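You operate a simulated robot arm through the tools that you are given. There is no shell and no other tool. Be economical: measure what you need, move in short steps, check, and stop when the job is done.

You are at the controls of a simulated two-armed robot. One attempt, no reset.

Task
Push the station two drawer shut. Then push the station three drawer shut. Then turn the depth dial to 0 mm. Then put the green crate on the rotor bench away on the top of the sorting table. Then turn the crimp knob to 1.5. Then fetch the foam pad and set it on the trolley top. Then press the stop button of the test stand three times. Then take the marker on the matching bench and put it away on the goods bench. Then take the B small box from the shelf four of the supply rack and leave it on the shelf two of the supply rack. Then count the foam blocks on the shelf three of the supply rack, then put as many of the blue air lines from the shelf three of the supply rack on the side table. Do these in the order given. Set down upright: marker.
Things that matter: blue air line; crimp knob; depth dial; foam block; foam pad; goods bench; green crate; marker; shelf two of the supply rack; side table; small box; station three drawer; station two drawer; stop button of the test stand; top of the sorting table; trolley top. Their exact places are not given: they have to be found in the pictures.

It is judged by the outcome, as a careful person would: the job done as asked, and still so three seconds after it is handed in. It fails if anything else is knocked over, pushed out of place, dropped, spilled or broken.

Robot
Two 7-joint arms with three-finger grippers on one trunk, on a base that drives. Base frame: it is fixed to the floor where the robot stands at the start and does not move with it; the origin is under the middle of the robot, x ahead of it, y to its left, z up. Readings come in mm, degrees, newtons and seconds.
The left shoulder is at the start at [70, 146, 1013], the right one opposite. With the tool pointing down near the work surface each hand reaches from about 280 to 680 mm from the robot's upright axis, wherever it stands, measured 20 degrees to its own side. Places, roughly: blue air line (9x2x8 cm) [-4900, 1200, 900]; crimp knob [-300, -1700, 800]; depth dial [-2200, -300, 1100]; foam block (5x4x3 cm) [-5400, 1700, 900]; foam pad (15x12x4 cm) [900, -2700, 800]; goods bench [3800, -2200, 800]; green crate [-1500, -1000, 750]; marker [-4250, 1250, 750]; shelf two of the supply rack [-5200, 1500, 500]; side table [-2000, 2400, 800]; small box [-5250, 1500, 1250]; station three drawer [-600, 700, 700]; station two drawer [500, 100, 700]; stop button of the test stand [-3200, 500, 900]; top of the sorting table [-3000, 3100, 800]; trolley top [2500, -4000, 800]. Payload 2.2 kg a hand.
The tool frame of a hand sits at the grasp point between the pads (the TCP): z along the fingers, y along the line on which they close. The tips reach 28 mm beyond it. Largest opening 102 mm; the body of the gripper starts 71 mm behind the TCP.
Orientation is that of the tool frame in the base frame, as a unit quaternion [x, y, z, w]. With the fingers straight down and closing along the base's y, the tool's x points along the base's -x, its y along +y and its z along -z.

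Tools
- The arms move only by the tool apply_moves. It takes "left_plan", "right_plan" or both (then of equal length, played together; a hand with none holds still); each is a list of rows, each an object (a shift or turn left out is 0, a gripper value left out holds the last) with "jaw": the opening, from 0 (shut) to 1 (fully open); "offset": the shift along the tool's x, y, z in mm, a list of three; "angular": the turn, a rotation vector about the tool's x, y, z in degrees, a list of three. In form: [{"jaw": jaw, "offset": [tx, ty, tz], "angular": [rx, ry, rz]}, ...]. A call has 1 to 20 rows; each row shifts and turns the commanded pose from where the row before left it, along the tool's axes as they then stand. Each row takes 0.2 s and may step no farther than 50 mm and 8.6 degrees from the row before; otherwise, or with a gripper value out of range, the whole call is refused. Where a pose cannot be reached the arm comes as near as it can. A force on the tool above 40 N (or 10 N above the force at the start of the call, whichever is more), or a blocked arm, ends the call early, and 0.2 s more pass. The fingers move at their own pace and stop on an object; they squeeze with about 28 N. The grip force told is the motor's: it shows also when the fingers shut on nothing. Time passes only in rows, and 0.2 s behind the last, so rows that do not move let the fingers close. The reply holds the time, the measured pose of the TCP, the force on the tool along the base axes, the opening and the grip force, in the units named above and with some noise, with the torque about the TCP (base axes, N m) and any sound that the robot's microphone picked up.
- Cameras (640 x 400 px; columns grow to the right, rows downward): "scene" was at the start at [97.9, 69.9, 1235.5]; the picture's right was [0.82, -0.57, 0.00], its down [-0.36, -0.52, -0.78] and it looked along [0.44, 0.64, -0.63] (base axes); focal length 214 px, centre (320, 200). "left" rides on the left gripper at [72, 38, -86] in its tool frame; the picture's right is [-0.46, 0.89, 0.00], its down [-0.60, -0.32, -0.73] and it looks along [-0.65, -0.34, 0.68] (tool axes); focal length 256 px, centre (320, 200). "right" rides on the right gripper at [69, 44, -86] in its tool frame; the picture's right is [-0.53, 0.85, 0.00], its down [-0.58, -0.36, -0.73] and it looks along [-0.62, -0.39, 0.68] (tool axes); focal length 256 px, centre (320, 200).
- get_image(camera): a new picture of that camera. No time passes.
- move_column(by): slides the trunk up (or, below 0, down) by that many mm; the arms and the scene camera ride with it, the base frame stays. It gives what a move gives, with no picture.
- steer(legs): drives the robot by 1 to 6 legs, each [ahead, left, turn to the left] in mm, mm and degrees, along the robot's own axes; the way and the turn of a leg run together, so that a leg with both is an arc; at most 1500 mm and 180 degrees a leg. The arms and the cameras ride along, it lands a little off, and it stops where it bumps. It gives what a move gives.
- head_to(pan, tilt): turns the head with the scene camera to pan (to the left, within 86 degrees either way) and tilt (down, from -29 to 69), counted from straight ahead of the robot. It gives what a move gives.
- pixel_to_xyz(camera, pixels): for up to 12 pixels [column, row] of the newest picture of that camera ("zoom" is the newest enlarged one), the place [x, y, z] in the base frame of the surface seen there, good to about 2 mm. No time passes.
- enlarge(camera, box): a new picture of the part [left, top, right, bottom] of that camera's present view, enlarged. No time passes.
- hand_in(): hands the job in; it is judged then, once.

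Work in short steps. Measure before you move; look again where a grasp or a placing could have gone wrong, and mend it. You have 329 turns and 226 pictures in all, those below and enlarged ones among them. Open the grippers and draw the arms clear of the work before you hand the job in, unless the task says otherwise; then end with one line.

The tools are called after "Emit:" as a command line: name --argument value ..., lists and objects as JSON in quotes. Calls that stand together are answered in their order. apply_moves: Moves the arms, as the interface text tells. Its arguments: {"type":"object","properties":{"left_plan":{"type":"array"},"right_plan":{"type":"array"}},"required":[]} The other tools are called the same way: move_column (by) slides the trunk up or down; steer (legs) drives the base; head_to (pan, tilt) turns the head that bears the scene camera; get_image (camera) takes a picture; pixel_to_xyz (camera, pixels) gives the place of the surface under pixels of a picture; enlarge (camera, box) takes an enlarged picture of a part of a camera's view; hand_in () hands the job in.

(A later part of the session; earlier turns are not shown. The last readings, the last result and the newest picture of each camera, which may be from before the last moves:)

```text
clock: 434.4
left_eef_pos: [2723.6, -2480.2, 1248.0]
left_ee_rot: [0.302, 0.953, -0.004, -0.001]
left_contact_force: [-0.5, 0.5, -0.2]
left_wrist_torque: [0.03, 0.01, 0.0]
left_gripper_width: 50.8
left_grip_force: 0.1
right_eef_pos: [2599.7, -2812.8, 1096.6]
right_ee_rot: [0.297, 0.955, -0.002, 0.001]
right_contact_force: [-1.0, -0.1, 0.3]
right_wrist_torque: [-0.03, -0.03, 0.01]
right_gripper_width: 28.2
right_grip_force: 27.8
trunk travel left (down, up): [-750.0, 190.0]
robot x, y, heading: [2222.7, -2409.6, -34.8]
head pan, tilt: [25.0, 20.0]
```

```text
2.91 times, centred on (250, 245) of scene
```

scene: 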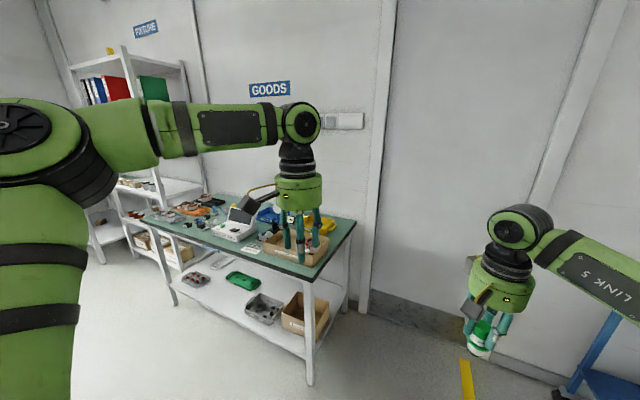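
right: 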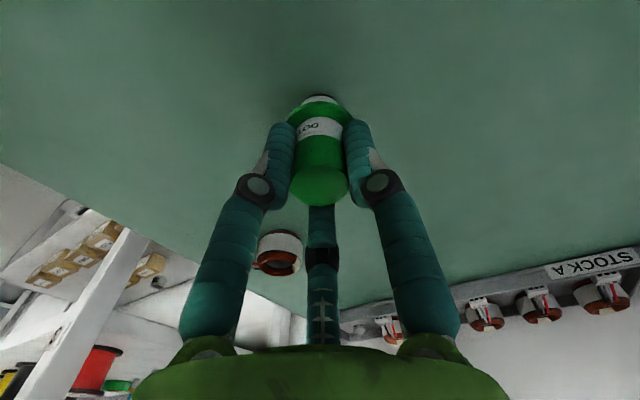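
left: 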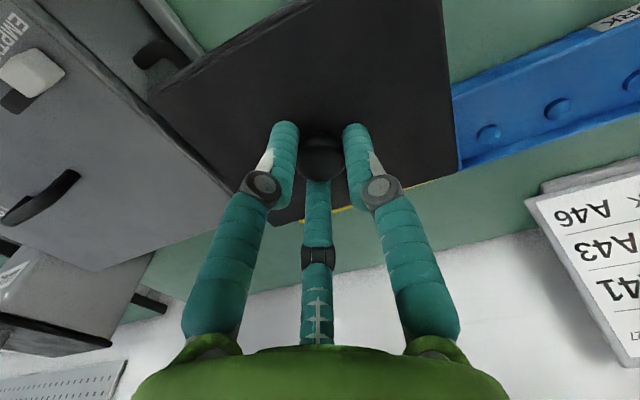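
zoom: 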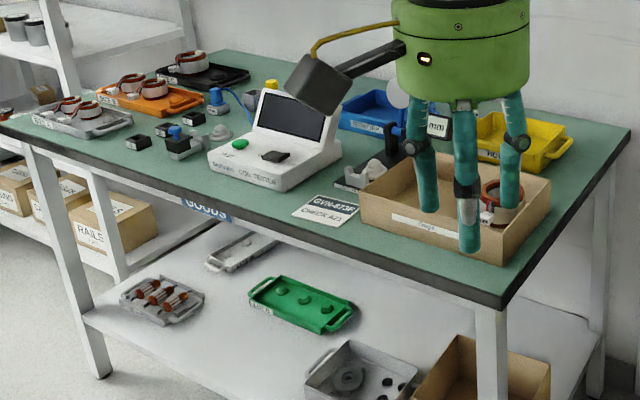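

The bench runs along n with its front edge at u≈4020–4090, top z 820. I move ahead 200, left 650 to look for a free spot.

Emit:
steer --legs '[[150, 600, -1]]'

Emit:
head_to --pan 0 --tilt 35

Emit:
get_image --camera "scene"

```text
clock: 437.8
left_eef_pos: [3190.8, -2090.0, 1248.9]
left_ee_rot: [0.313, 0.95, -0.003, -0.001]
left_contact_force: [-0.4, 0.1, -0.4]
left_wrist_torque: [0.0, -0.04, -0.01]
left_gripper_width: 50.9
left_grip_force: 0.0
right_eef_pos: [3061.2, -2420.7, 1096.9]
right_ee_rot: [0.306, 0.952, -0.001, 0.0]
right_contact_force: [0.2, 0.5, -0.4]
right_wrist_torque: [0.02, 0.02, 0.01]
right_gripper_width: 28.2
right_grip_force: 28.1
trunk travel left (down, up): [-750.0, 190.0]
robot x, y, heading: [2694.2, -2007.7, -36.0]
head pan, tilt: [25.0, 20.0]
```

```text
clock: 438.7
left_eef_pos: [3192.0, -2089.2, 1247.3]
left_ee_rot: [0.312, 0.95, -0.004, -0.001]
left_contact_force: [0.4, -0.2, 0.1]
left_wrist_torque: [0.02, -0.01, -0.01]
left_gripper_width: 50.8
left_grip_force: 0.0
right_eef_pos: [3060.8, -2419.4, 1097.8]
right_ee_rot: [0.307, 0.952, -0.001, 0.001]
right_contact_force: [0.3, -0.2, -0.9]
right_wrist_torque: [0.01, 0.0, 0.04]
right_gripper_width: 28.4
right_grip_force: 28.2
trunk travel left (down, up): [-750.0, 190.0]
robot x, y, heading: [2693.6, -2009.6, -36.0]
head pan, tilt: [0.0, 35.0]
```

```text
81 pictures are left
```

scene: 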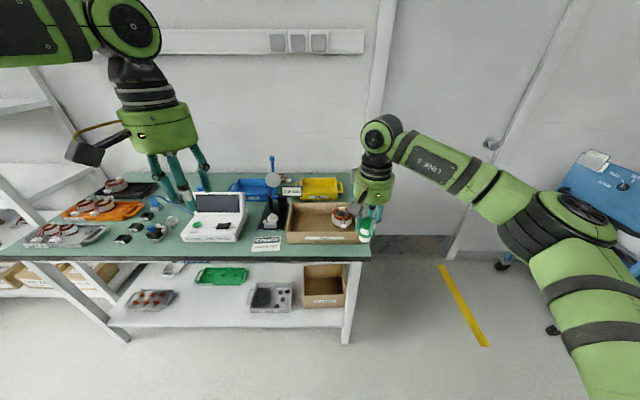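

Emit:
enlarge --camera "scene" --box '[20, 160, 200, 270]'

Emit:
enlarge --camera "scene" --box '[180, 160, 380, 270]'

Emit:
pixel_to_xyz --camera "scene" --pixels '[[170, 245], [265, 228], [250, 225], [175, 225], [150, 215], [130, 245], [160, 250], [190, 240], [360, 230], [345, 200]]'

```text
3.56 times, centred on (110, 215) of scene
```

zoom: 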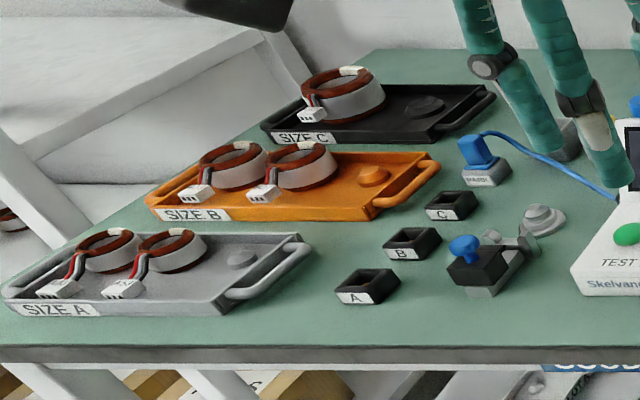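

```text
3.20 times, centred on (280, 215) of scene
```

zoom: 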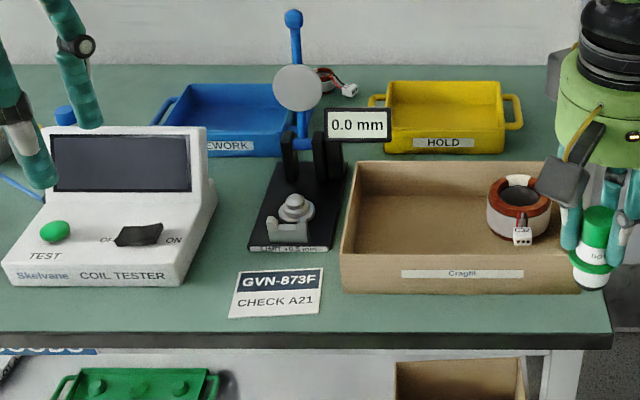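

```text
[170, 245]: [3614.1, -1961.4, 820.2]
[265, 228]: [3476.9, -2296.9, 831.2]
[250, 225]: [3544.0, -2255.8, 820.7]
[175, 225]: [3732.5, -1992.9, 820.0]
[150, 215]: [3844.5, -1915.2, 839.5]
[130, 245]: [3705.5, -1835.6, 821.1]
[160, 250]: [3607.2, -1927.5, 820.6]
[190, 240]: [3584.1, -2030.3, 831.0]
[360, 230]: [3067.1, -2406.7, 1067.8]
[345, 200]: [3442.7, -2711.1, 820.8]
```

Free front space seems to be left of the coil tester. I sidestep left 650 to view it straight on.

Emit:
steer --legs '[[100, 650, 0]]'

Emit:
head_to --pan -8 --tilt 42

Emit:
get_image --camera "scene"

```text
clock: 442.4
left_eef_pos: [3655.6, -1629.6, 1248.2]
left_ee_rot: [0.318, 0.948, -0.003, 0.0]
left_contact_force: [-1.5, -0.1, 0.3]
left_wrist_torque: [0.0, -0.01, 0.0]
left_gripper_width: 50.9
left_grip_force: 0.1
right_eef_pos: [3521.8, -1958.8, 1097.2]
right_ee_rot: [0.312, 0.95, 0.0, 0.001]
right_contact_force: [0.1, 0.7, -0.4]
right_wrist_torque: [0.02, -0.01, 0.02]
right_gripper_width: 28.2
right_grip_force: 27.6
trunk travel left (down, up): [-750.0, 190.0]
robot x, y, heading: [3160.3, -1539.1, -36.7]
head pan, tilt: [0.0, 35.0]
```

```text
clock: 443.1
left_eef_pos: [3654.4, -1630.2, 1248.3]
left_ee_rot: [0.318, 0.948, -0.005, 0.0]
left_contact_force: [-0.4, 0.4, 0.4]
left_wrist_torque: [0.0, -0.03, -0.02]
left_gripper_width: 51.0
left_grip_force: 0.1
right_eef_pos: [3522.1, -1959.9, 1097.4]
right_ee_rot: [0.312, 0.95, -0.001, 0.001]
right_contact_force: [0.5, 0.2, 0.3]
right_wrist_torque: [-0.01, 0.04, 0.0]
right_gripper_width: 28.4
right_grip_force: 28.3
trunk travel left (down, up): [-750.0, 190.0]
robot x, y, heading: [3156.5, -1540.8, -36.8]
head pan, tilt: [-8.0, 42.0]
```

```text
78 pictures are left
```

scene: 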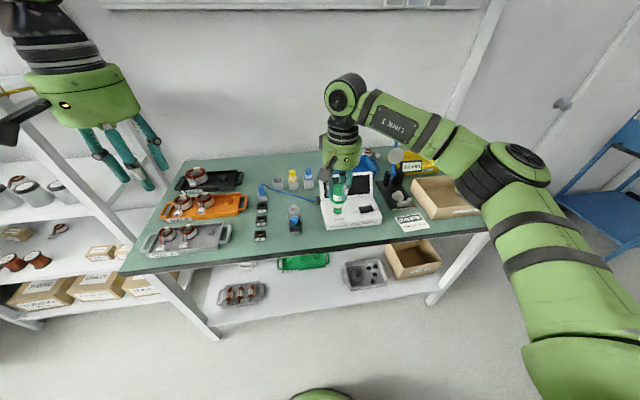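

Emit:
enlarge --camera "scene" --box '[210, 150, 350, 260]'

Emit:
pixel_to_xyz --camera "zoom" --pixels '[[200, 250], [200, 330], [230, 370], [390, 330], [330, 330], [380, 280], [300, 310], [140, 290], [120, 200], [300, 170], [410, 210], [300, 250]]'

```text
3.64 times, centred on (280, 205) of scene
```

zoom: 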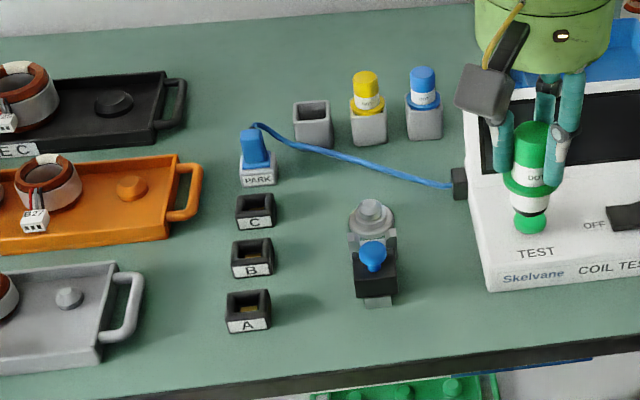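

```text
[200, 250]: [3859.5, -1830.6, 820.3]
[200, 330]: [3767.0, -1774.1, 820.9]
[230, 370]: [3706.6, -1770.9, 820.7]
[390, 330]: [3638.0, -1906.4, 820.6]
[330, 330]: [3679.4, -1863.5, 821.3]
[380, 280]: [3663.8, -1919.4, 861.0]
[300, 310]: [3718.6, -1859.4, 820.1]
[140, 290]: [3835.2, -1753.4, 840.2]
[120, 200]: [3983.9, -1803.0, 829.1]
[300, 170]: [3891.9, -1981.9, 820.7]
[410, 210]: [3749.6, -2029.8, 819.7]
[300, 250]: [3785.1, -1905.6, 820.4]
```

There are socket holders too, but a free spot at about (3703,−1861) between block A and the motor will do. I drive ahead 88, left 187 to bring the marker above it.

Emit:
steer --legs '[[86, 187, 0]]'

Emit:
get_image --camera "scene"

Emit:
get_image --camera "right"

```text
clock: 444.7
left_eef_pos: [3830.7, -1531.9, 1249.9]
left_ee_rot: [0.318, 0.948, -0.003, -0.001]
left_contact_force: [-0.4, -0.6, 0.5]
left_wrist_torque: [0.0, -0.04, 0.01]
left_gripper_width: 51.0
left_grip_force: 0.0
right_eef_pos: [3698.3, -1861.0, 1097.4]
right_ee_rot: [0.313, 0.95, 0.0, 0.001]
right_contact_force: [-0.1, 0.1, -0.4]
right_wrist_torque: [0.01, 0.0, -0.01]
right_gripper_width: 28.3
right_grip_force: 27.7
trunk travel left (down, up): [-750.0, 190.0]
robot x, y, heading: [3335.4, -1443.4, -36.8]
head pan, tilt: [-8.0, 42.0]
```

```text
76 pictures are left
```

scene: 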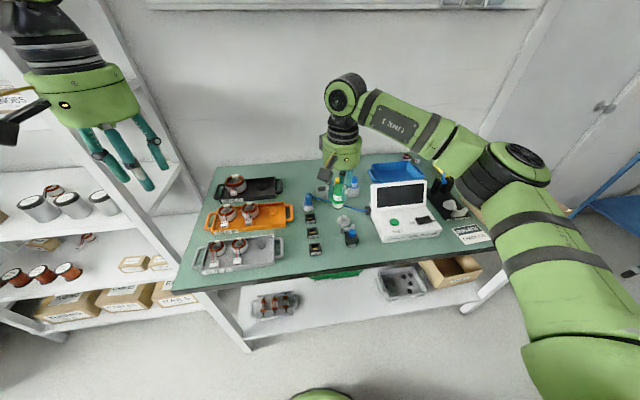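

```text
75 pictures are left
```

right: 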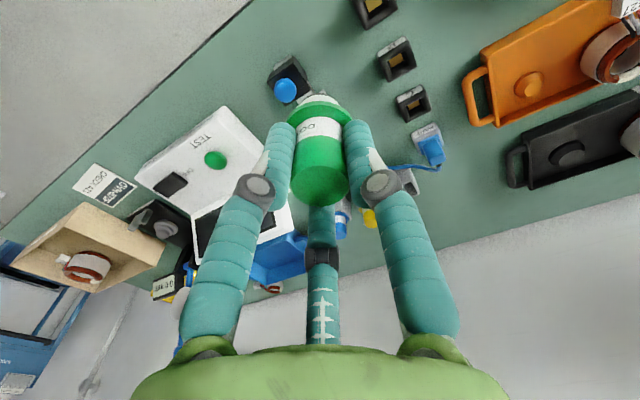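

Right above the spot. I lower the right hand with the arm to ~8 mm above the table and check verticality.

Emit:
apply_moves --right_plan '[{"offset": [0, 0, 40]}, {"offset": [0, 0, 40]}, {"offset": [0, 0, 40]}, {"offset": [0, 0, 40]}, {"offset": [0, 0, 30]}, {}]'

Emit:
enlarge --camera "scene" --box '[270, 140, 410, 270]'

```text
clock: 446.1
left_eef_pos: [3834.7, -1530.5, 1248.0]
left_ee_rot: [0.318, 0.948, -0.004, -0.001]
left_contact_force: [0.6, -0.7, 0.3]
left_wrist_torque: [0.0, -0.01, -0.02]
left_gripper_width: 50.8
left_grip_force: 0.1
right_eef_pos: [3700.1, -1860.4, 906.2]
right_ee_rot: [0.313, 0.95, -0.001, 0.002]
right_contact_force: [-0.4, -0.7, -0.4]
right_wrist_torque: [0.01, -0.01, -0.03]
right_gripper_width: 28.5
right_grip_force: 28.3
trunk travel left (down, up): [-750.0, 190.0]
robot x, y, heading: [3336.2, -1443.7, -36.9]
head pan, tilt: [-8.0, 42.0]
```

```text
3.08 times, centred on (340, 205) of scene
```

zoom: 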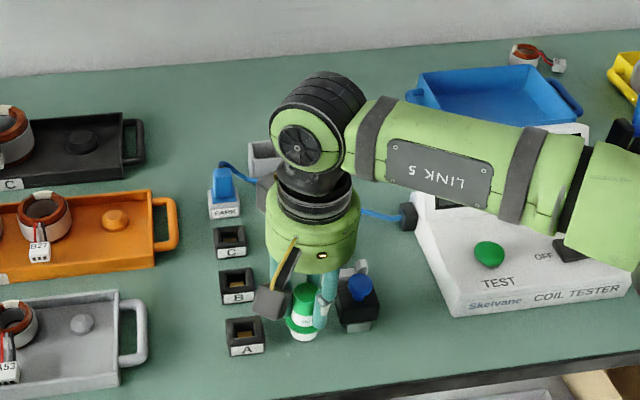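

Clear of the neighbours. I lower the last 9 mm.

Emit:
apply_moves --right_plan '[{"offset": [0, 0, 5]}, {"offset": [0, 0, 3]}, {}]'

```text
clock: 446.9
left_eef_pos: [3834.1, -1530.5, 1247.8]
left_ee_rot: [0.318, 0.948, -0.005, -0.001]
left_contact_force: [0.2, 0.1, 0.5]
left_wrist_torque: [0.02, -0.01, 0.01]
left_gripper_width: 51.1
left_grip_force: 0.1
right_eef_pos: [3700.6, -1860.7, 899.2]
right_ee_rot: [0.313, 0.95, -0.001, 0.001]
right_contact_force: [-0.7, 0.3, -0.2]
right_wrist_torque: [0.05, 0.01, 0.02]
right_gripper_width: 28.3
right_grip_force: 28.8
trunk travel left (down, up): [-750.0, 190.0]
robot x, y, heading: [3333.4, -1443.1, -36.5]
head pan, tilt: [-8.0, 42.0]
```

Emit:
apply_moves --right_plan '[{"offset": [0, 0, 1.2]}, {"offset": [0, 0, 1]}, {}]'

```text
clock: 447.7
left_eef_pos: [3834.6, -1528.6, 1249.7]
left_ee_rot: [0.318, 0.948, -0.005, -0.001]
left_contact_force: [1.1, -0.9, -0.6]
left_wrist_torque: [-0.02, 0.01, -0.03]
left_gripper_width: 51.0
left_grip_force: 0.0
right_eef_pos: [3701.1, -1860.5, 898.5]
right_ee_rot: [0.314, 0.949, -0.001, 0.002]
right_contact_force: [0.9, 0.7, 2.5]
right_wrist_torque: [-0.01, -0.04, 0.0]
right_gripper_width: 28.3
right_grip_force: 27.9
trunk travel left (down, up): [-750.0, 190.0]
robot x, y, heading: [3334.6, -1442.2, -36.8]
head pan, tilt: [-8.0, 42.0]
```

Contact (2.5 N up). I open slowly to 0.42 and lift straight up.

Emit:
apply_moves --right_plan '[{"jaw": 0.32}, {}, {"jaw": 0.42}, {}]'

Emit:
apply_moves --right_plan '[{"offset": [0, 0, -15]}, {"offset": [0, 0, -20]}, {"offset": [0, 0, -40]}, {"offset": [0, 0, -45]}, {"offset": [0, 0, -45]}, {}]'

Emit:
get_image --camera "right"

```text
clock: 448.7
left_eef_pos: [3834.6, -1531.7, 1248.0]
left_ee_rot: [0.318, 0.948, -0.004, 0.0]
left_contact_force: [0.0, 0.0, 0.1]
left_wrist_torque: [0.03, 0.0, -0.01]
left_gripper_width: 51.1
left_grip_force: 0.1
right_eef_pos: [3700.7, -1859.5, 897.8]
right_ee_rot: [0.314, 0.949, -0.001, 0.0]
right_contact_force: [0.4, -0.4, -0.1]
right_wrist_torque: [0.01, -0.03, 0.03]
right_gripper_width: 42.8
right_grip_force: 0.1
trunk travel left (down, up): [-750.0, 190.0]
robot x, y, heading: [3334.6, -1442.7, -36.7]
head pan, tilt: [-8.0, 42.0]
```

```text
clock: 450.1
left_eef_pos: [3834.3, -1531.9, 1248.2]
left_ee_rot: [0.319, 0.948, -0.004, -0.001]
left_contact_force: [0.0, 0.5, -0.6]
left_wrist_torque: [-0.01, -0.01, 0.0]
left_gripper_width: 50.9
left_grip_force: 0.1
right_eef_pos: [3701.0, -1859.1, 1063.8]
right_ee_rot: [0.313, 0.95, -0.001, -0.001]
right_contact_force: [0.0, -1.1, -0.6]
right_wrist_torque: [-0.01, 0.01, 0.0]
right_gripper_width: 42.8
right_grip_force: 0.1
trunk travel left (down, up): [-750.0, 190.0]
robot x, y, heading: [3335.9, -1443.3, -36.5]
head pan, tilt: [-8.0, 42.0]
```

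```text
73 pictures are left
```

right: 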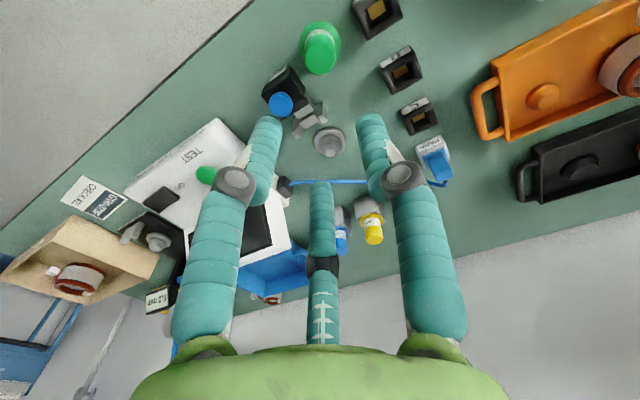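

The marker stands upright on the goods bench. Next the supply rack. I go back the way I came and down the aisle.

Emit:
steer --legs '[[-250, -100, 0], [0, -1330, 0], [0, 0, -179], [1500, 0, 0], [1500, 0, 0]]'

Emit:
head_to --pan 0 --tilt 15

Emit:
get_image --camera "scene"

```text
clock: 451.9
left_eef_pos: [3600.7, -1473.2, 1250.6]
left_ee_rot: [0.323, 0.947, -0.005, 0.002]
left_contact_force: [-1.3, 0.0, -0.2]
left_wrist_torque: [0.01, -0.07, -0.01]
left_gripper_width: 50.8
left_grip_force: 0.1
right_eef_pos: [3465.7, -1800.4, 1066.6]
right_ee_rot: [0.316, 0.949, -0.001, 0.002]
right_contact_force: [0.3, 0.8, 0.4]
right_wrist_torque: [-0.05, -0.06, -0.01]
right_gripper_width: 43.1
right_grip_force: 0.1
trunk travel left (down, up): [-750.0, 190.0]
robot x, y, heading: [3106.7, -1381.5, -37.0]
head pan, tilt: [-8.0, 42.0]
stopped in leg 1: the robot was blocked; the commanded pose is now the measured one
```

```text
clock: 452.9
left_eef_pos: [3606.1, -1475.9, 1250.2]
left_ee_rot: [0.322, 0.947, -0.004, 0.0]
left_contact_force: [0.0, -0.1, 0.5]
left_wrist_torque: [0.0, 0.01, -0.02]
left_gripper_width: 50.9
left_grip_force: 0.1
right_eef_pos: [3470.4, -1803.7, 1063.7]
right_ee_rot: [0.315, 0.949, -0.001, 0.001]
right_contact_force: [-0.2, -0.2, 0.6]
right_wrist_torque: [-0.01, 0.02, 0.02]
right_gripper_width: 42.7
right_grip_force: 0.0
trunk travel left (down, up): [-750.0, 190.0]
robot x, y, heading: [3109.8, -1386.4, -37.1]
head pan, tilt: [0.0, 15.0]
```

```text
72 pictures are left
```

scene: 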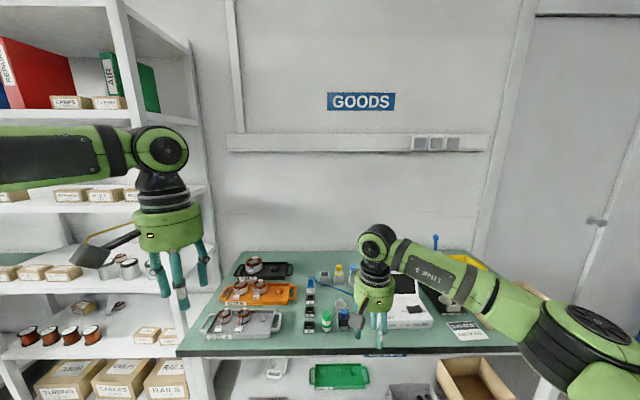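

Something behind blocked the base. I go ahead 120, then sidestep right along the way I came, and look back at what I touched.

Emit:
steer --legs '[[120, 0, 0], [0, -700, 0]]'

Emit:
head_to --pan 86 --tilt 30

Emit:
get_image --camera "scene"

```text
clock: 457.5
left_eef_pos: [3285.2, -2102.3, 1249.0]
left_ee_rot: [0.315, 0.949, -0.005, -0.001]
left_contact_force: [0.1, -0.1, 0.3]
left_wrist_torque: [0.0, 0.04, 0.05]
left_gripper_width: 50.8
left_grip_force: 0.0
right_eef_pos: [3153.4, -2431.4, 1063.7]
right_ee_rot: [0.309, 0.951, 0.0, 0.0]
right_contact_force: [0.2, -0.6, -0.2]
right_wrist_torque: [-0.01, 0.01, -0.04]
right_gripper_width: 42.9
right_grip_force: 0.0
trunk travel left (down, up): [-750.0, 190.0]
robot x, y, heading: [2785.0, -2018.3, -36.4]
head pan, tilt: [0.0, 15.0]
```

```text
clock: 459.1
left_eef_pos: [3284.3, -2102.4, 1248.2]
left_ee_rot: [0.315, 0.949, -0.004, -0.001]
left_contact_force: [-0.5, 0.9, -0.1]
left_wrist_torque: [0.03, -0.02, 0.01]
left_gripper_width: 51.4
left_grip_force: 0.2
right_eef_pos: [3152.9, -2432.2, 1064.0]
right_ee_rot: [0.309, 0.951, -0.001, 0.001]
right_contact_force: [0.1, -0.1, 0.4]
right_wrist_torque: [0.02, 0.01, 0.03]
right_gripper_width: 42.9
right_grip_force: 0.1
trunk travel left (down, up): [-750.0, 190.0]
robot x, y, heading: [2784.7, -2018.6, -36.1]
head pan, tilt: [85.9, 30.0]
```

```text
71 pictures are left
```

scene: 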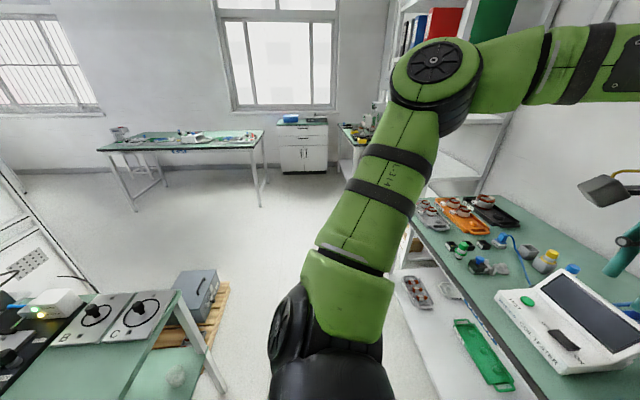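

The pallet with the case and the table behind look undisturbed. I continue: right 640, turn around, and drive down the aisle.

Emit:
steer --legs '[[0, -640, 0], [0, 0, -179.5], [1500, 0, 0], [1500, 0, 0]]'

```text
clock: 484.0
left_eef_pos: [-468.8, -684.4, 1249.9]
left_ee_rot: [0.949, -0.317, -0.001, -0.005]
left_contact_force: [0.6, 0.4, 0.2]
left_wrist_torque: [-0.01, 0.02, -0.01]
left_gripper_width: 50.8
left_grip_force: 0.0
right_eef_pos: [-339.1, -354.4, 1065.2]
right_ee_rot: [0.951, -0.309, -0.001, 0.0]
right_contact_force: [0.1, 0.0, -0.5]
right_wrist_torque: [0.02, -0.02, 0.0]
right_gripper_width: 43.0
right_grip_force: 0.0
trunk travel left (down, up): [-750.0, 190.0]
robot x, y, heading: [32.8, -767.2, 143.6]
head pan, tilt: [85.9, 30.0]
```

Emit:
steer --legs '[[1500, 0, 0], [1500, 0, 0], [1500, 0, 0], [500, 0, 0]]'

Emit:
head_to --pan 40 --tilt 20

Emit:
get_image --camera "scene"

```text
clock: 508.1
left_eef_pos: [-4526.4, 2233.3, 1249.5]
left_ee_rot: [0.952, -0.306, 0.0, -0.005]
left_contact_force: [0.4, -0.8, -0.4]
left_wrist_torque: [0.01, 0.02, 0.01]
left_gripper_width: 50.6
left_grip_force: 0.0
right_eef_pos: [-4402.4, 2565.1, 1063.5]
right_ee_rot: [0.954, -0.3, -0.002, -0.001]
right_contact_force: [-0.4, -0.5, -0.6]
right_wrist_torque: [0.02, -0.01, 0.0]
right_gripper_width: 42.8
right_grip_force: 0.0
trunk travel left (down, up): [-750.0, 190.0]
robot x, y, heading: [-4029.2, 2157.5, 144.9]
head pan, tilt: [85.9, 30.0]
```

```text
clock: 509.2
left_eef_pos: [-4527.6, 2233.3, 1249.1]
left_ee_rot: [0.952, -0.306, 0.0, -0.004]
left_contact_force: [0.3, -0.6, -0.5]
left_wrist_torque: [0.0, -0.01, 0.0]
left_gripper_width: 51.0
left_grip_force: 0.0
right_eef_pos: [-4401.6, 2566.2, 1064.5]
right_ee_rot: [0.954, -0.301, -0.002, 0.0]
right_contact_force: [0.0, 0.6, -0.2]
right_wrist_torque: [0.0, -0.01, -0.02]
right_gripper_width: 43.0
right_grip_force: 0.0
trunk travel left (down, up): [-750.0, 190.0]
robot x, y, heading: [-4024.8, 2157.8, 145.1]
head pan, tilt: [40.0, 20.0]
```

```text
70 pictures are left
```

scene: 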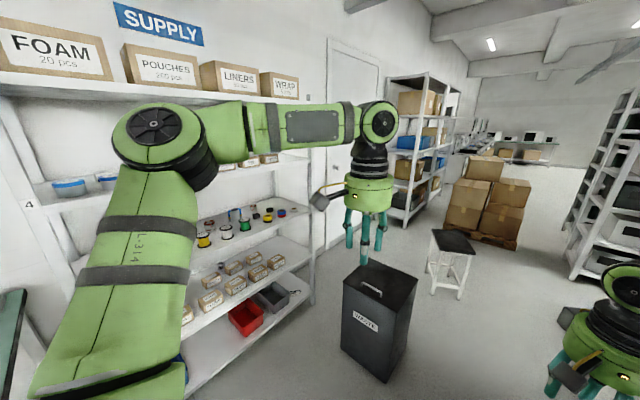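

The supply rack is on the left, a waste bin beyond. I turn to face the rack and sidestep right 430.

Emit:
steer --legs '[[0, 0, 89], [0, -430, 0]]'

Emit:
head_to --pan -5 --tilt 20

Emit:
get_image --camera "scene"

```text
clock: 515.7
left_eef_pos: [-4452.4, 1906.9, 1248.9]
left_ee_rot: [0.889, 0.457, -0.003, -0.004]
left_contact_force: [-0.1, -0.3, 0.4]
left_wrist_torque: [0.04, 0.01, -0.02]
left_gripper_width: 51.0
left_grip_force: 0.2
right_eef_pos: [-4784.1, 2030.2, 1064.7]
right_ee_rot: [0.886, 0.463, -0.001, -0.001]
right_contact_force: [0.6, -0.7, 0.5]
right_wrist_torque: [0.03, 0.03, 0.0]
right_gripper_width: 42.7
right_grip_force: 0.1
trunk travel left (down, up): [-750.0, 190.0]
robot x, y, heading: [-4383.2, 2407.8, -125.1]
head pan, tilt: [40.0, 20.0]
```

```text
clock: 516.8
left_eef_pos: [-4453.8, 1907.1, 1248.9]
left_ee_rot: [0.89, 0.457, -0.003, -0.003]
left_contact_force: [-0.2, 0.1, -0.2]
left_wrist_torque: [0.03, 0.02, 0.04]
left_gripper_width: 51.2
left_grip_force: 0.0
right_eef_pos: [-4785.2, 2031.3, 1064.3]
right_ee_rot: [0.886, 0.464, -0.001, 0.0]
right_contact_force: [0.3, 0.5, 0.2]
right_wrist_torque: [0.0, 0.0, 0.0]
right_gripper_width: 42.7
right_grip_force: 0.0
trunk travel left (down, up): [-750.0, 190.0]
robot x, y, heading: [-4381.2, 2409.0, -125.2]
head pan, tilt: [-5.0, 20.0]
```

```text
69 pictures are left
```

scene: 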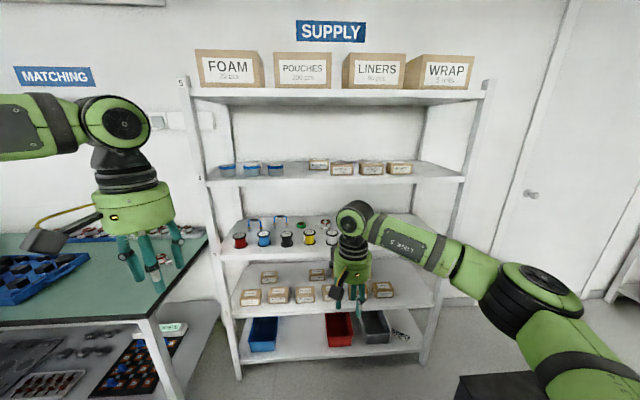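

I enlarge shelf four.

Emit:
enlarge --camera "scene" --box '[200, 145, 430, 185]'

Emit:
enlarge --camera "scene" --box '[300, 150, 420, 185]'

Emit:
pixel_to_xyz --camera "scene" --pixels '[[318, 166], [341, 171], [370, 170], [399, 169], [275, 172], [330, 187], [300, 163], [480, 90], [340, 308], [285, 297], [330, 255]]'

```text
2.78 times, centred on (315, 165) of scene
```

zoom: 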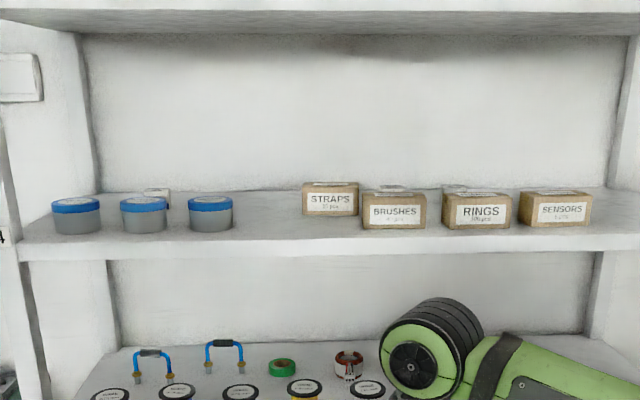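

```text
5.33 times, centred on (360, 168) of scene
```

zoom: 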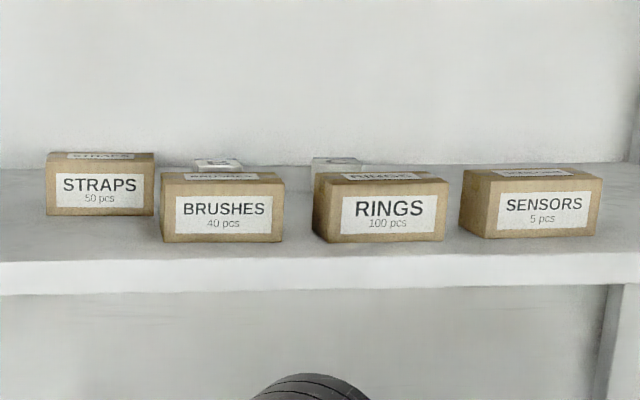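

```text
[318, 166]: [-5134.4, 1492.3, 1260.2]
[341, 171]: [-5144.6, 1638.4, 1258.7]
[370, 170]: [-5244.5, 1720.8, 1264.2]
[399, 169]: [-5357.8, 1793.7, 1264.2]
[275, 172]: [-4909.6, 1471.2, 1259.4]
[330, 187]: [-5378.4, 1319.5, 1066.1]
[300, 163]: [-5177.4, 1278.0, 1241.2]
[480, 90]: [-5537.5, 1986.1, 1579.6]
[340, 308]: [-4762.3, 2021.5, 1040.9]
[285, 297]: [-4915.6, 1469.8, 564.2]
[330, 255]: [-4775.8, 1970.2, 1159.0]
```

There are smaller boxes behind BRUSHES and RINGS. I raise the trunk fully and look from above.

Emit:
move_column --by 185

Emit:
steer --legs '[[100, -150, -0.7]]'

Emit:
enlarge --camera "scene" --box '[170, 160, 410, 310]'

```text
clock: 518.8
left_eef_pos: [-4453.8, 1908.5, 1434.1]
left_ee_rot: [0.889, 0.457, -0.003, -0.003]
left_contact_force: [0.0, -0.3, -0.2]
left_wrist_torque: [-0.02, 0.02, 0.0]
left_gripper_width: 50.8
left_grip_force: 0.1
right_eef_pos: [-4785.1, 2032.6, 1247.8]
right_ee_rot: [0.886, 0.464, -0.001, 0.0]
right_contact_force: [0.5, 1.3, 0.2]
right_wrist_torque: [0.02, -0.02, -0.01]
right_gripper_width: 43.1
right_grip_force: 0.0
trunk travel left (down, up): [-935.0, 5.0]
robot x, y, heading: [-4382.3, 2409.3, -125.3]
head pan, tilt: [-5.0, 20.0]
```

```text
clock: 520.3
left_eef_pos: [-4632.1, 1914.9, 1435.6]
left_ee_rot: [0.891, 0.453, -0.005, -0.004]
left_contact_force: [-0.1, 0.0, -0.2]
left_wrist_torque: [-0.02, 0.04, 0.01]
left_gripper_width: 51.1
left_grip_force: 0.0
right_eef_pos: [-4965.8, 2041.3, 1251.2]
right_ee_rot: [0.889, 0.459, -0.002, 0.0]
right_contact_force: [-0.2, 0.4, 0.5]
right_wrist_torque: [-0.03, 0.04, -0.03]
right_gripper_width: 42.9
right_grip_force: 0.0
trunk travel left (down, up): [-935.0, 5.0]
robot x, y, heading: [-4559.6, 2413.2, -125.6]
head pan, tilt: [-5.0, 20.0]
```

```text
2.67 times, centred on (290, 235) of scene
```

zoom: 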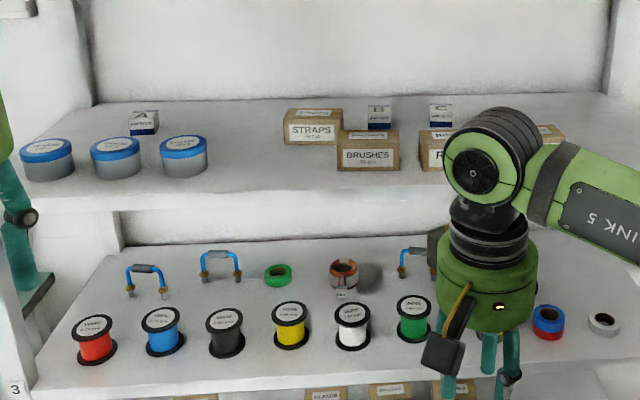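

Small boxes A, B, C: B stands behind BRUSHES at zoom (379,117). I measure B and its neighbours and the shelf heights.

Emit:
pixel_to_xyz --camera "zoom" --pixels '[[379, 110], [379, 124], [370, 124], [390, 124], [368, 136], [366, 160], [315, 132], [340, 136], [400, 140], [441, 110], [320, 200], [300, 100]]'

Emit:
enlarge --camera "scene" --box '[270, 180, 370, 240]'

```text
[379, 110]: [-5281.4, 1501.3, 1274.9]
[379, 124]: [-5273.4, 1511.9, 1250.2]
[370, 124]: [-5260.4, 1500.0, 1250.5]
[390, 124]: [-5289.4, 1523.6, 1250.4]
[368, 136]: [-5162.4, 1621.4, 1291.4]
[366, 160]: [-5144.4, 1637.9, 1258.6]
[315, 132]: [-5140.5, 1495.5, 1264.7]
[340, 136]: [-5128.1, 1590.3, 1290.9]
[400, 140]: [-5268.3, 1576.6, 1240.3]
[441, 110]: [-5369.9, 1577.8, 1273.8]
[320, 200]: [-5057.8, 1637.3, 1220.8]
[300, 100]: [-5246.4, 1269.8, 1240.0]
```

```text
6.40 times, centred on (320, 210) of scene
```

zoom: 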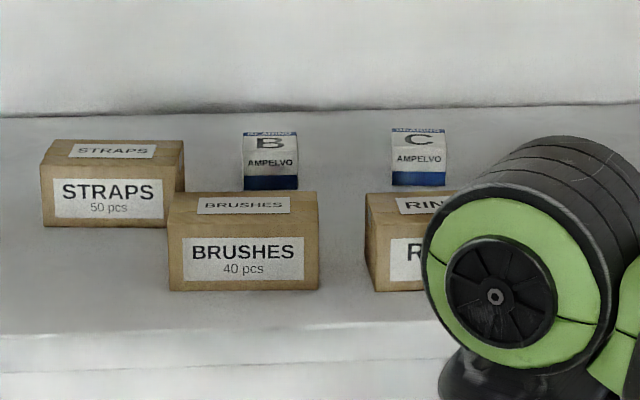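

B (≈40 mm wide, centre u≈−5163, n≈−1880) needs an approach sloping down over BRUSHES (top z 1291). I measure BRUSHES' rear edge and B's top, and pitch the right hand 40° forward.

Emit:
pixel_to_xyz --camera "zoom" --pixels '[[245, 195], [245, 213], [180, 195], [312, 195], [270, 142], [270, 134], [250, 185], [292, 185], [180, 150], [184, 200], [330, 200]]'

Emit:
apply_moves --right_plan '[{"angular": [0, -8, 0], "jaw": 0.72}, {"angular": [0, -8, 0]}, {"angular": [0, -8, 0]}, {"angular": [0, -8, 0]}, {"angular": [0, -8, 0]}, {}]'

```text
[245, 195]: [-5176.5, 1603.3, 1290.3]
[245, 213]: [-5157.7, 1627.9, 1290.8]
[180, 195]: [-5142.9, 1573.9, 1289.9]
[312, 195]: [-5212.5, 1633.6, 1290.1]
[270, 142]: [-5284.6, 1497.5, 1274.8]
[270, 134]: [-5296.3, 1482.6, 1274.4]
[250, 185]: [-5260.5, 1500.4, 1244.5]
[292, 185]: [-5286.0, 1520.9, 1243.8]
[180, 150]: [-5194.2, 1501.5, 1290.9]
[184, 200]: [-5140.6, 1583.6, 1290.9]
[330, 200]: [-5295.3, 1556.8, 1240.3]
```

```text
clock: 521.7
left_eef_pos: [-4636.4, 1913.1, 1433.9]
left_ee_rot: [0.891, 0.453, -0.003, -0.004]
left_contact_force: [0.3, 0.3, -0.3]
left_wrist_torque: [0.02, -0.01, 0.01]
left_gripper_width: 51.1
left_grip_force: 0.1
right_eef_pos: [-4967.0, 2041.8, 1248.9]
right_ee_rot: [0.834, 0.431, -0.305, 0.159]
right_contact_force: [1.0, -0.2, -0.2]
right_wrist_torque: [0.0, 0.0, 0.0]
right_gripper_width: 73.5
right_grip_force: 0.1
trunk travel left (down, up): [-935.0, 5.0]
robot x, y, heading: [-4562.0, 2415.2, -125.6]
head pan, tilt: [-5.0, 20.0]
```

B's centre: u −5160, n −1880, top z 1275; BRUSHES' rear edge is at n −1733. I retract the left hand 220, raise the right hand 118, then drive left 63 and ahead 330 first.

Emit:
apply_moves --left_plan '[{"offset": [44, 0, 0]}, {"offset": [44, 0, 0]}, {"offset": [44, 0, 0]}, {"offset": [44, 0, 0]}, {"offset": [40, 0, 0]}, {}]' --right_plan '[{"offset": [-19, 0, -22.6]}, {"offset": [-19, 0, -22.6]}, {"offset": [-19, 0, -22.6]}, {"offset": [-19, 0, -22.6]}, {}, {}]'

Emit:
steer --legs '[[0, 63, 0], [330, 0, 0]]'

Emit:
head_to --pan -10 --tilt 25

Emit:
get_image --camera "scene"

```text
clock: 523.1
left_eef_pos: [-4511.0, 2090.4, 1433.7]
left_ee_rot: [0.891, 0.453, -0.002, -0.004]
left_contact_force: [0.2, -0.8, 0.3]
left_wrist_torque: [-0.03, -0.02, -0.04]
left_gripper_width: 50.8
left_grip_force: 0.1
right_eef_pos: [-4968.6, 2041.7, 1366.6]
right_ee_rot: [0.834, 0.432, -0.304, 0.158]
right_contact_force: [-0.1, -0.2, -0.6]
right_wrist_torque: [-0.01, -0.01, -0.02]
right_gripper_width: 73.7
right_grip_force: 0.0
trunk travel left (down, up): [-935.0, 5.0]
robot x, y, heading: [-4563.4, 2414.9, -125.5]
head pan, tilt: [-5.0, 20.0]
```

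```text
clock: 525.9
left_eef_pos: [-4651.9, 1790.5, 1435.5]
left_ee_rot: [0.893, 0.449, -0.004, -0.004]
left_contact_force: [0.3, -0.2, 0.1]
left_wrist_torque: [0.0, 0.06, -0.01]
left_gripper_width: 51.0
left_grip_force: 0.0
right_eef_pos: [-5109.8, 1745.8, 1368.5]
right_ee_rot: [0.835, 0.428, -0.307, 0.158]
right_contact_force: [0.6, 0.4, 0.4]
right_wrist_torque: [0.01, 0.0, -0.02]
right_gripper_width: 73.5
right_grip_force: 0.1
trunk travel left (down, up): [-935.0, 5.0]
robot x, y, heading: [-4701.2, 2109.2, -125.8]
head pan, tilt: [-5.0, 20.0]
```

```text
clock: 526.6
left_eef_pos: [-4652.2, 1789.8, 1434.2]
left_ee_rot: [0.893, 0.45, -0.004, -0.004]
left_contact_force: [-0.4, 0.6, 0.5]
left_wrist_torque: [0.01, 0.01, -0.03]
left_gripper_width: 50.7
left_grip_force: 0.1
right_eef_pos: [-5110.7, 1743.6, 1369.1]
right_ee_rot: [0.836, 0.428, -0.306, 0.157]
right_contact_force: [0.4, -0.6, 0.1]
right_wrist_torque: [0.0, 0.03, 0.02]
right_gripper_width: 73.5
right_grip_force: 0.1
trunk travel left (down, up): [-935.0, 5.0]
robot x, y, heading: [-4698.7, 2111.4, -126.0]
head pan, tilt: [-10.0, 25.0]
```

```text
64 pictures are left
```

scene: 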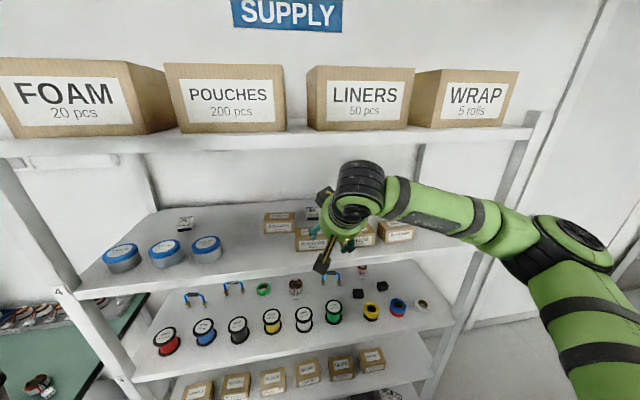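

I check shelf 5's underside height, since a steeper hand (65°) keeps the camera block clear of BRUSHES.

Emit:
pixel_to_xyz --camera "scene" --pixels '[[300, 133], [300, 152], [250, 148], [312, 212], [311, 243], [345, 170], [372, 165], [350, 230], [326, 195], [322, 263]]'

Emit:
enlarge --camera "scene" --box '[250, 150, 430, 280]'

```text
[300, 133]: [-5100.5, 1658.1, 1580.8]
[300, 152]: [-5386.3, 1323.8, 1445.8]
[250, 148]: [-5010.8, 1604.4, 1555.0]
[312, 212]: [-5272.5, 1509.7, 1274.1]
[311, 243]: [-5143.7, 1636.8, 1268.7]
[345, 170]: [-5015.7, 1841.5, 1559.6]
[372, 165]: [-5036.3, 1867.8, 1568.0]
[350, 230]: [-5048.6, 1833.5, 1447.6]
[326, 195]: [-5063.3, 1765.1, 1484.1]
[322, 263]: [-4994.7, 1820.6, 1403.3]
```

```text
3.08 times, centred on (340, 215) of scene
```

zoom: 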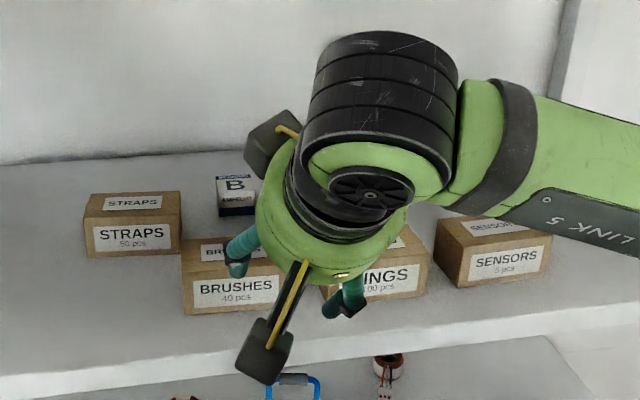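

Plan: enter over BRUSHES with closed fingers at 50°, then steepen to ~64°, roll −30° (two fingers on B's sides, one behind) and grip. First: close, lower 35, drive ahead 185.

Emit:
apply_moves --right_plan '[{"jaw": 0, "offset": [11.2, 0, 13.4]}, {"offset": [11.2, 0, 13.4]}, {}]'

Emit:
steer --legs '[[100, 0, 0]]'

Emit:
get_image --camera "right"

```text
clock: 527.4
left_eef_pos: [-4654.4, 1788.7, 1434.5]
left_ee_rot: [0.893, 0.45, -0.004, -0.003]
left_contact_force: [-0.8, -0.2, 0.0]
left_wrist_torque: [-0.01, 0.03, 0.01]
left_gripper_width: 50.9
left_grip_force: 0.0
right_eef_pos: [-5112.2, 1742.8, 1332.4]
right_ee_rot: [0.836, 0.429, -0.305, 0.157]
right_contact_force: [0.2, 0.2, -0.4]
right_wrist_torque: [0.01, 0.05, 0.0]
right_gripper_width: 2.0
right_grip_force: 28.4
trunk travel left (down, up): [-935.0, 5.0]
robot x, y, heading: [-4701.0, 2111.6, -125.9]
head pan, tilt: [-10.0, 25.0]
```

```text
clock: 528.5
left_eef_pos: [-4704.6, 1718.0, 1436.5]
left_ee_rot: [0.893, 0.45, -0.007, -0.001]
left_contact_force: [0.1, 0.6, -0.6]
left_wrist_torque: [-0.09, 0.03, 0.0]
left_gripper_width: 51.0
left_grip_force: 0.0
right_eef_pos: [-5163.8, 1671.6, 1337.1]
right_ee_rot: [0.835, 0.429, -0.308, 0.158]
right_contact_force: [1.2, 0.2, 0.7]
right_wrist_torque: [-0.08, 0.01, -0.02]
right_gripper_width: 2.1
right_grip_force: 27.6
trunk travel left (down, up): [-935.0, 5.0]
robot x, y, heading: [-4754.9, 2034.8, -126.1]
head pan, tilt: [-10.0, 25.0]
```

```text
62 pictures are left
```

right: 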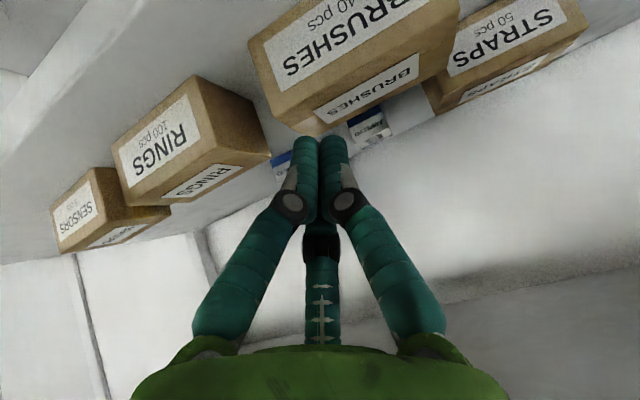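

Hand passes over BRUSHES' centre at safe height. I drive 96 more.

Emit:
steer --legs '[[96, 4, 0]]'

Emit:
apply_moves --right_plan '[{}]'

Emit:
get_image --camera "right"

Emit:
get_image --camera "scene"

```text
clock: 529.6
left_eef_pos: [-4757.5, 1638.0, 1435.3]
left_ee_rot: [0.893, 0.451, -0.008, -0.001]
left_contact_force: [0.2, 1.2, 0.4]
left_wrist_torque: [-0.07, 0.07, 0.0]
left_gripper_width: 51.3
left_grip_force: 0.1
right_eef_pos: [-5218.0, 1591.2, 1337.4]
right_ee_rot: [0.834, 0.429, -0.309, 0.159]
right_contact_force: [1.5, -0.6, 0.0]
right_wrist_torque: [-0.05, 0.02, 0.0]
right_gripper_width: 2.1
right_grip_force: 28.0
trunk travel left (down, up): [-935.0, 5.0]
robot x, y, heading: [-4809.4, 1950.5, -125.5]
head pan, tilt: [-10.0, 25.0]
```

```text
clock: 530.0
left_eef_pos: [-4764.2, 1628.2, 1433.8]
left_ee_rot: [0.893, 0.45, -0.002, -0.004]
left_contact_force: [0.7, -0.5, -0.7]
left_wrist_torque: [0.01, -0.02, 0.01]
left_gripper_width: 50.7
left_grip_force: 0.0
right_eef_pos: [-5224.1, 1582.3, 1331.7]
right_ee_rot: [0.836, 0.43, -0.304, 0.157]
right_contact_force: [-0.3, 0.0, 0.0]
right_wrist_torque: [0.02, -0.01, 0.01]
right_gripper_width: 2.1
right_grip_force: 27.9
trunk travel left (down, up): [-935.0, 5.0]
robot x, y, heading: [-4811.0, 1952.7, -126.0]
head pan, tilt: [-10.0, 25.0]
```

```text
61 pictures are left
```

right: 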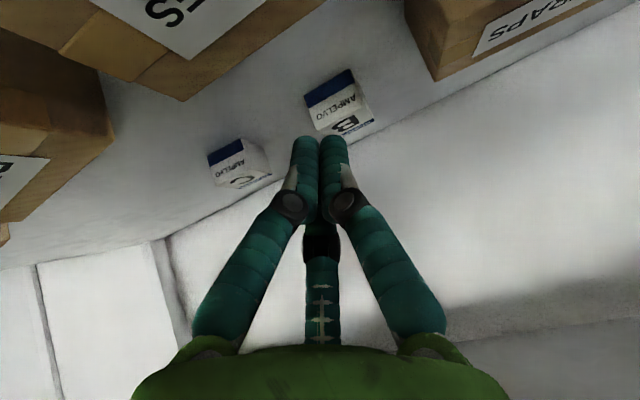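

```text
60 pictures are left
```

scene: 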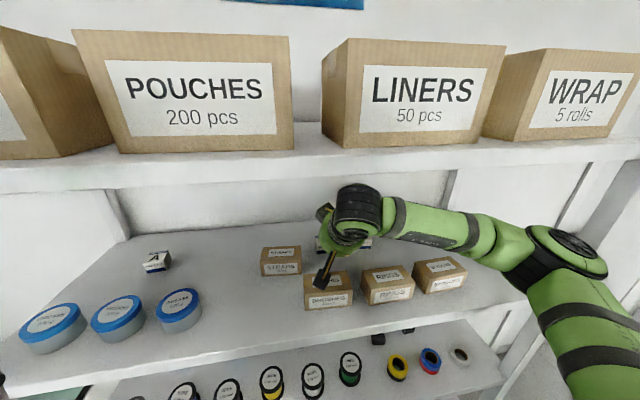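

I measure B precisely from the hand camera.

Emit:
pixel_to_xyz --camera "right" --pixels '[[345, 95], [308, 98], [350, 73], [368, 100], [330, 128], [320, 120], [365, 118], [335, 105], [350, 120]]'

Emit:
enlarge --camera "right" --box '[290, 55, 400, 145]'

```text
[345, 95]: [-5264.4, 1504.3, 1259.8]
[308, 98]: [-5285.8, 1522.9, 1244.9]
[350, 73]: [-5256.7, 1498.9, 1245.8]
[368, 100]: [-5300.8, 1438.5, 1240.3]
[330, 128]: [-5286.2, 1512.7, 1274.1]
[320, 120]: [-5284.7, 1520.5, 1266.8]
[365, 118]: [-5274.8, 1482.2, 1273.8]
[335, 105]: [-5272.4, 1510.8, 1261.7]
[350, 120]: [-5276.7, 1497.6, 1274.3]
```

```text
4.44 times, centred on (345, 100) of right
```

zoom: 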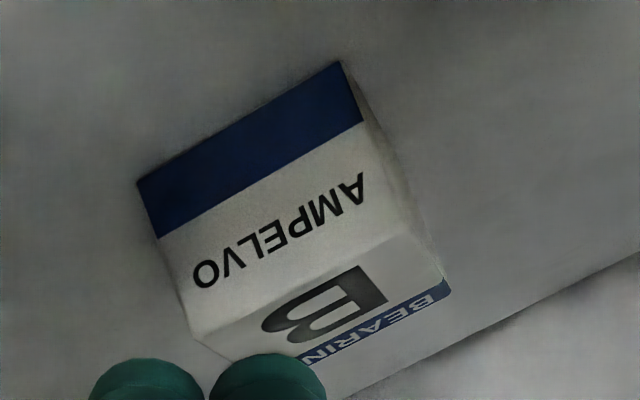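

B is 39 wide × ~30 deep, centre n −1873, u −5158. I lower to z 1300, steepen by 14°, roll −30° and open to 64 mm.

Emit:
apply_moves --right_plan '[{"offset": [5, 2, 17]}, {"offset": [5, 2, 16.5]}, {"angular": [0, 7, 0]}, {"angular": [0, 7, 0]}, {"angular": [0, 0, -7.5], "jaw": 0.63}, {"angular": [0, 0, -7.5]}, {"angular": [0, 0, -7.5]}, {"angular": [0, 0, -7.5]}, {}]'

Emit:
get_image --camera "right"

Emit:
enlarge --camera "scene" --box '[230, 160, 430, 320]'

```text
clock: 532.0
left_eef_pos: [-4763.6, 1629.6, 1433.3]
left_ee_rot: [0.893, 0.451, -0.004, -0.003]
left_contact_force: [0.8, 0.0, -0.3]
left_wrist_torque: [0.0, 0.03, -0.01]
left_gripper_width: 50.9
left_grip_force: 0.1
right_eef_pos: [-5226.0, 1570.4, 1300.7]
right_ee_rot: [0.721, 0.655, -0.221, 0.048]
right_contact_force: [-0.1, 0.3, 0.1]
right_wrist_torque: [-0.02, 0.02, -0.01]
right_gripper_width: 64.6
right_grip_force: 0.0
trunk travel left (down, up): [-935.0, 5.0]
robot x, y, heading: [-4812.0, 1951.2, -125.9]
head pan, tilt: [-10.0, 25.0]
```

```text
58 pictures are left
```

right: 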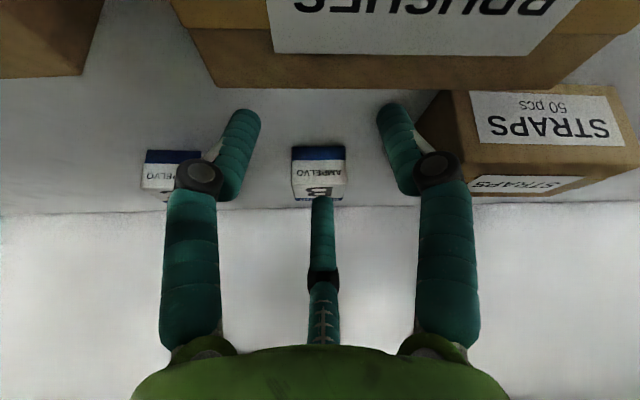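

```text
2.50 times, centred on (330, 240) of scene
```

zoom: 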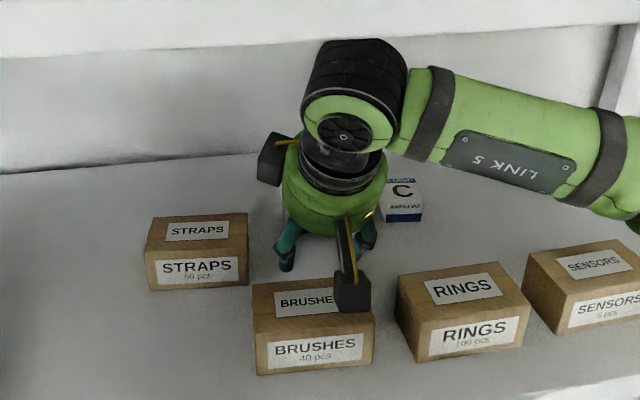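

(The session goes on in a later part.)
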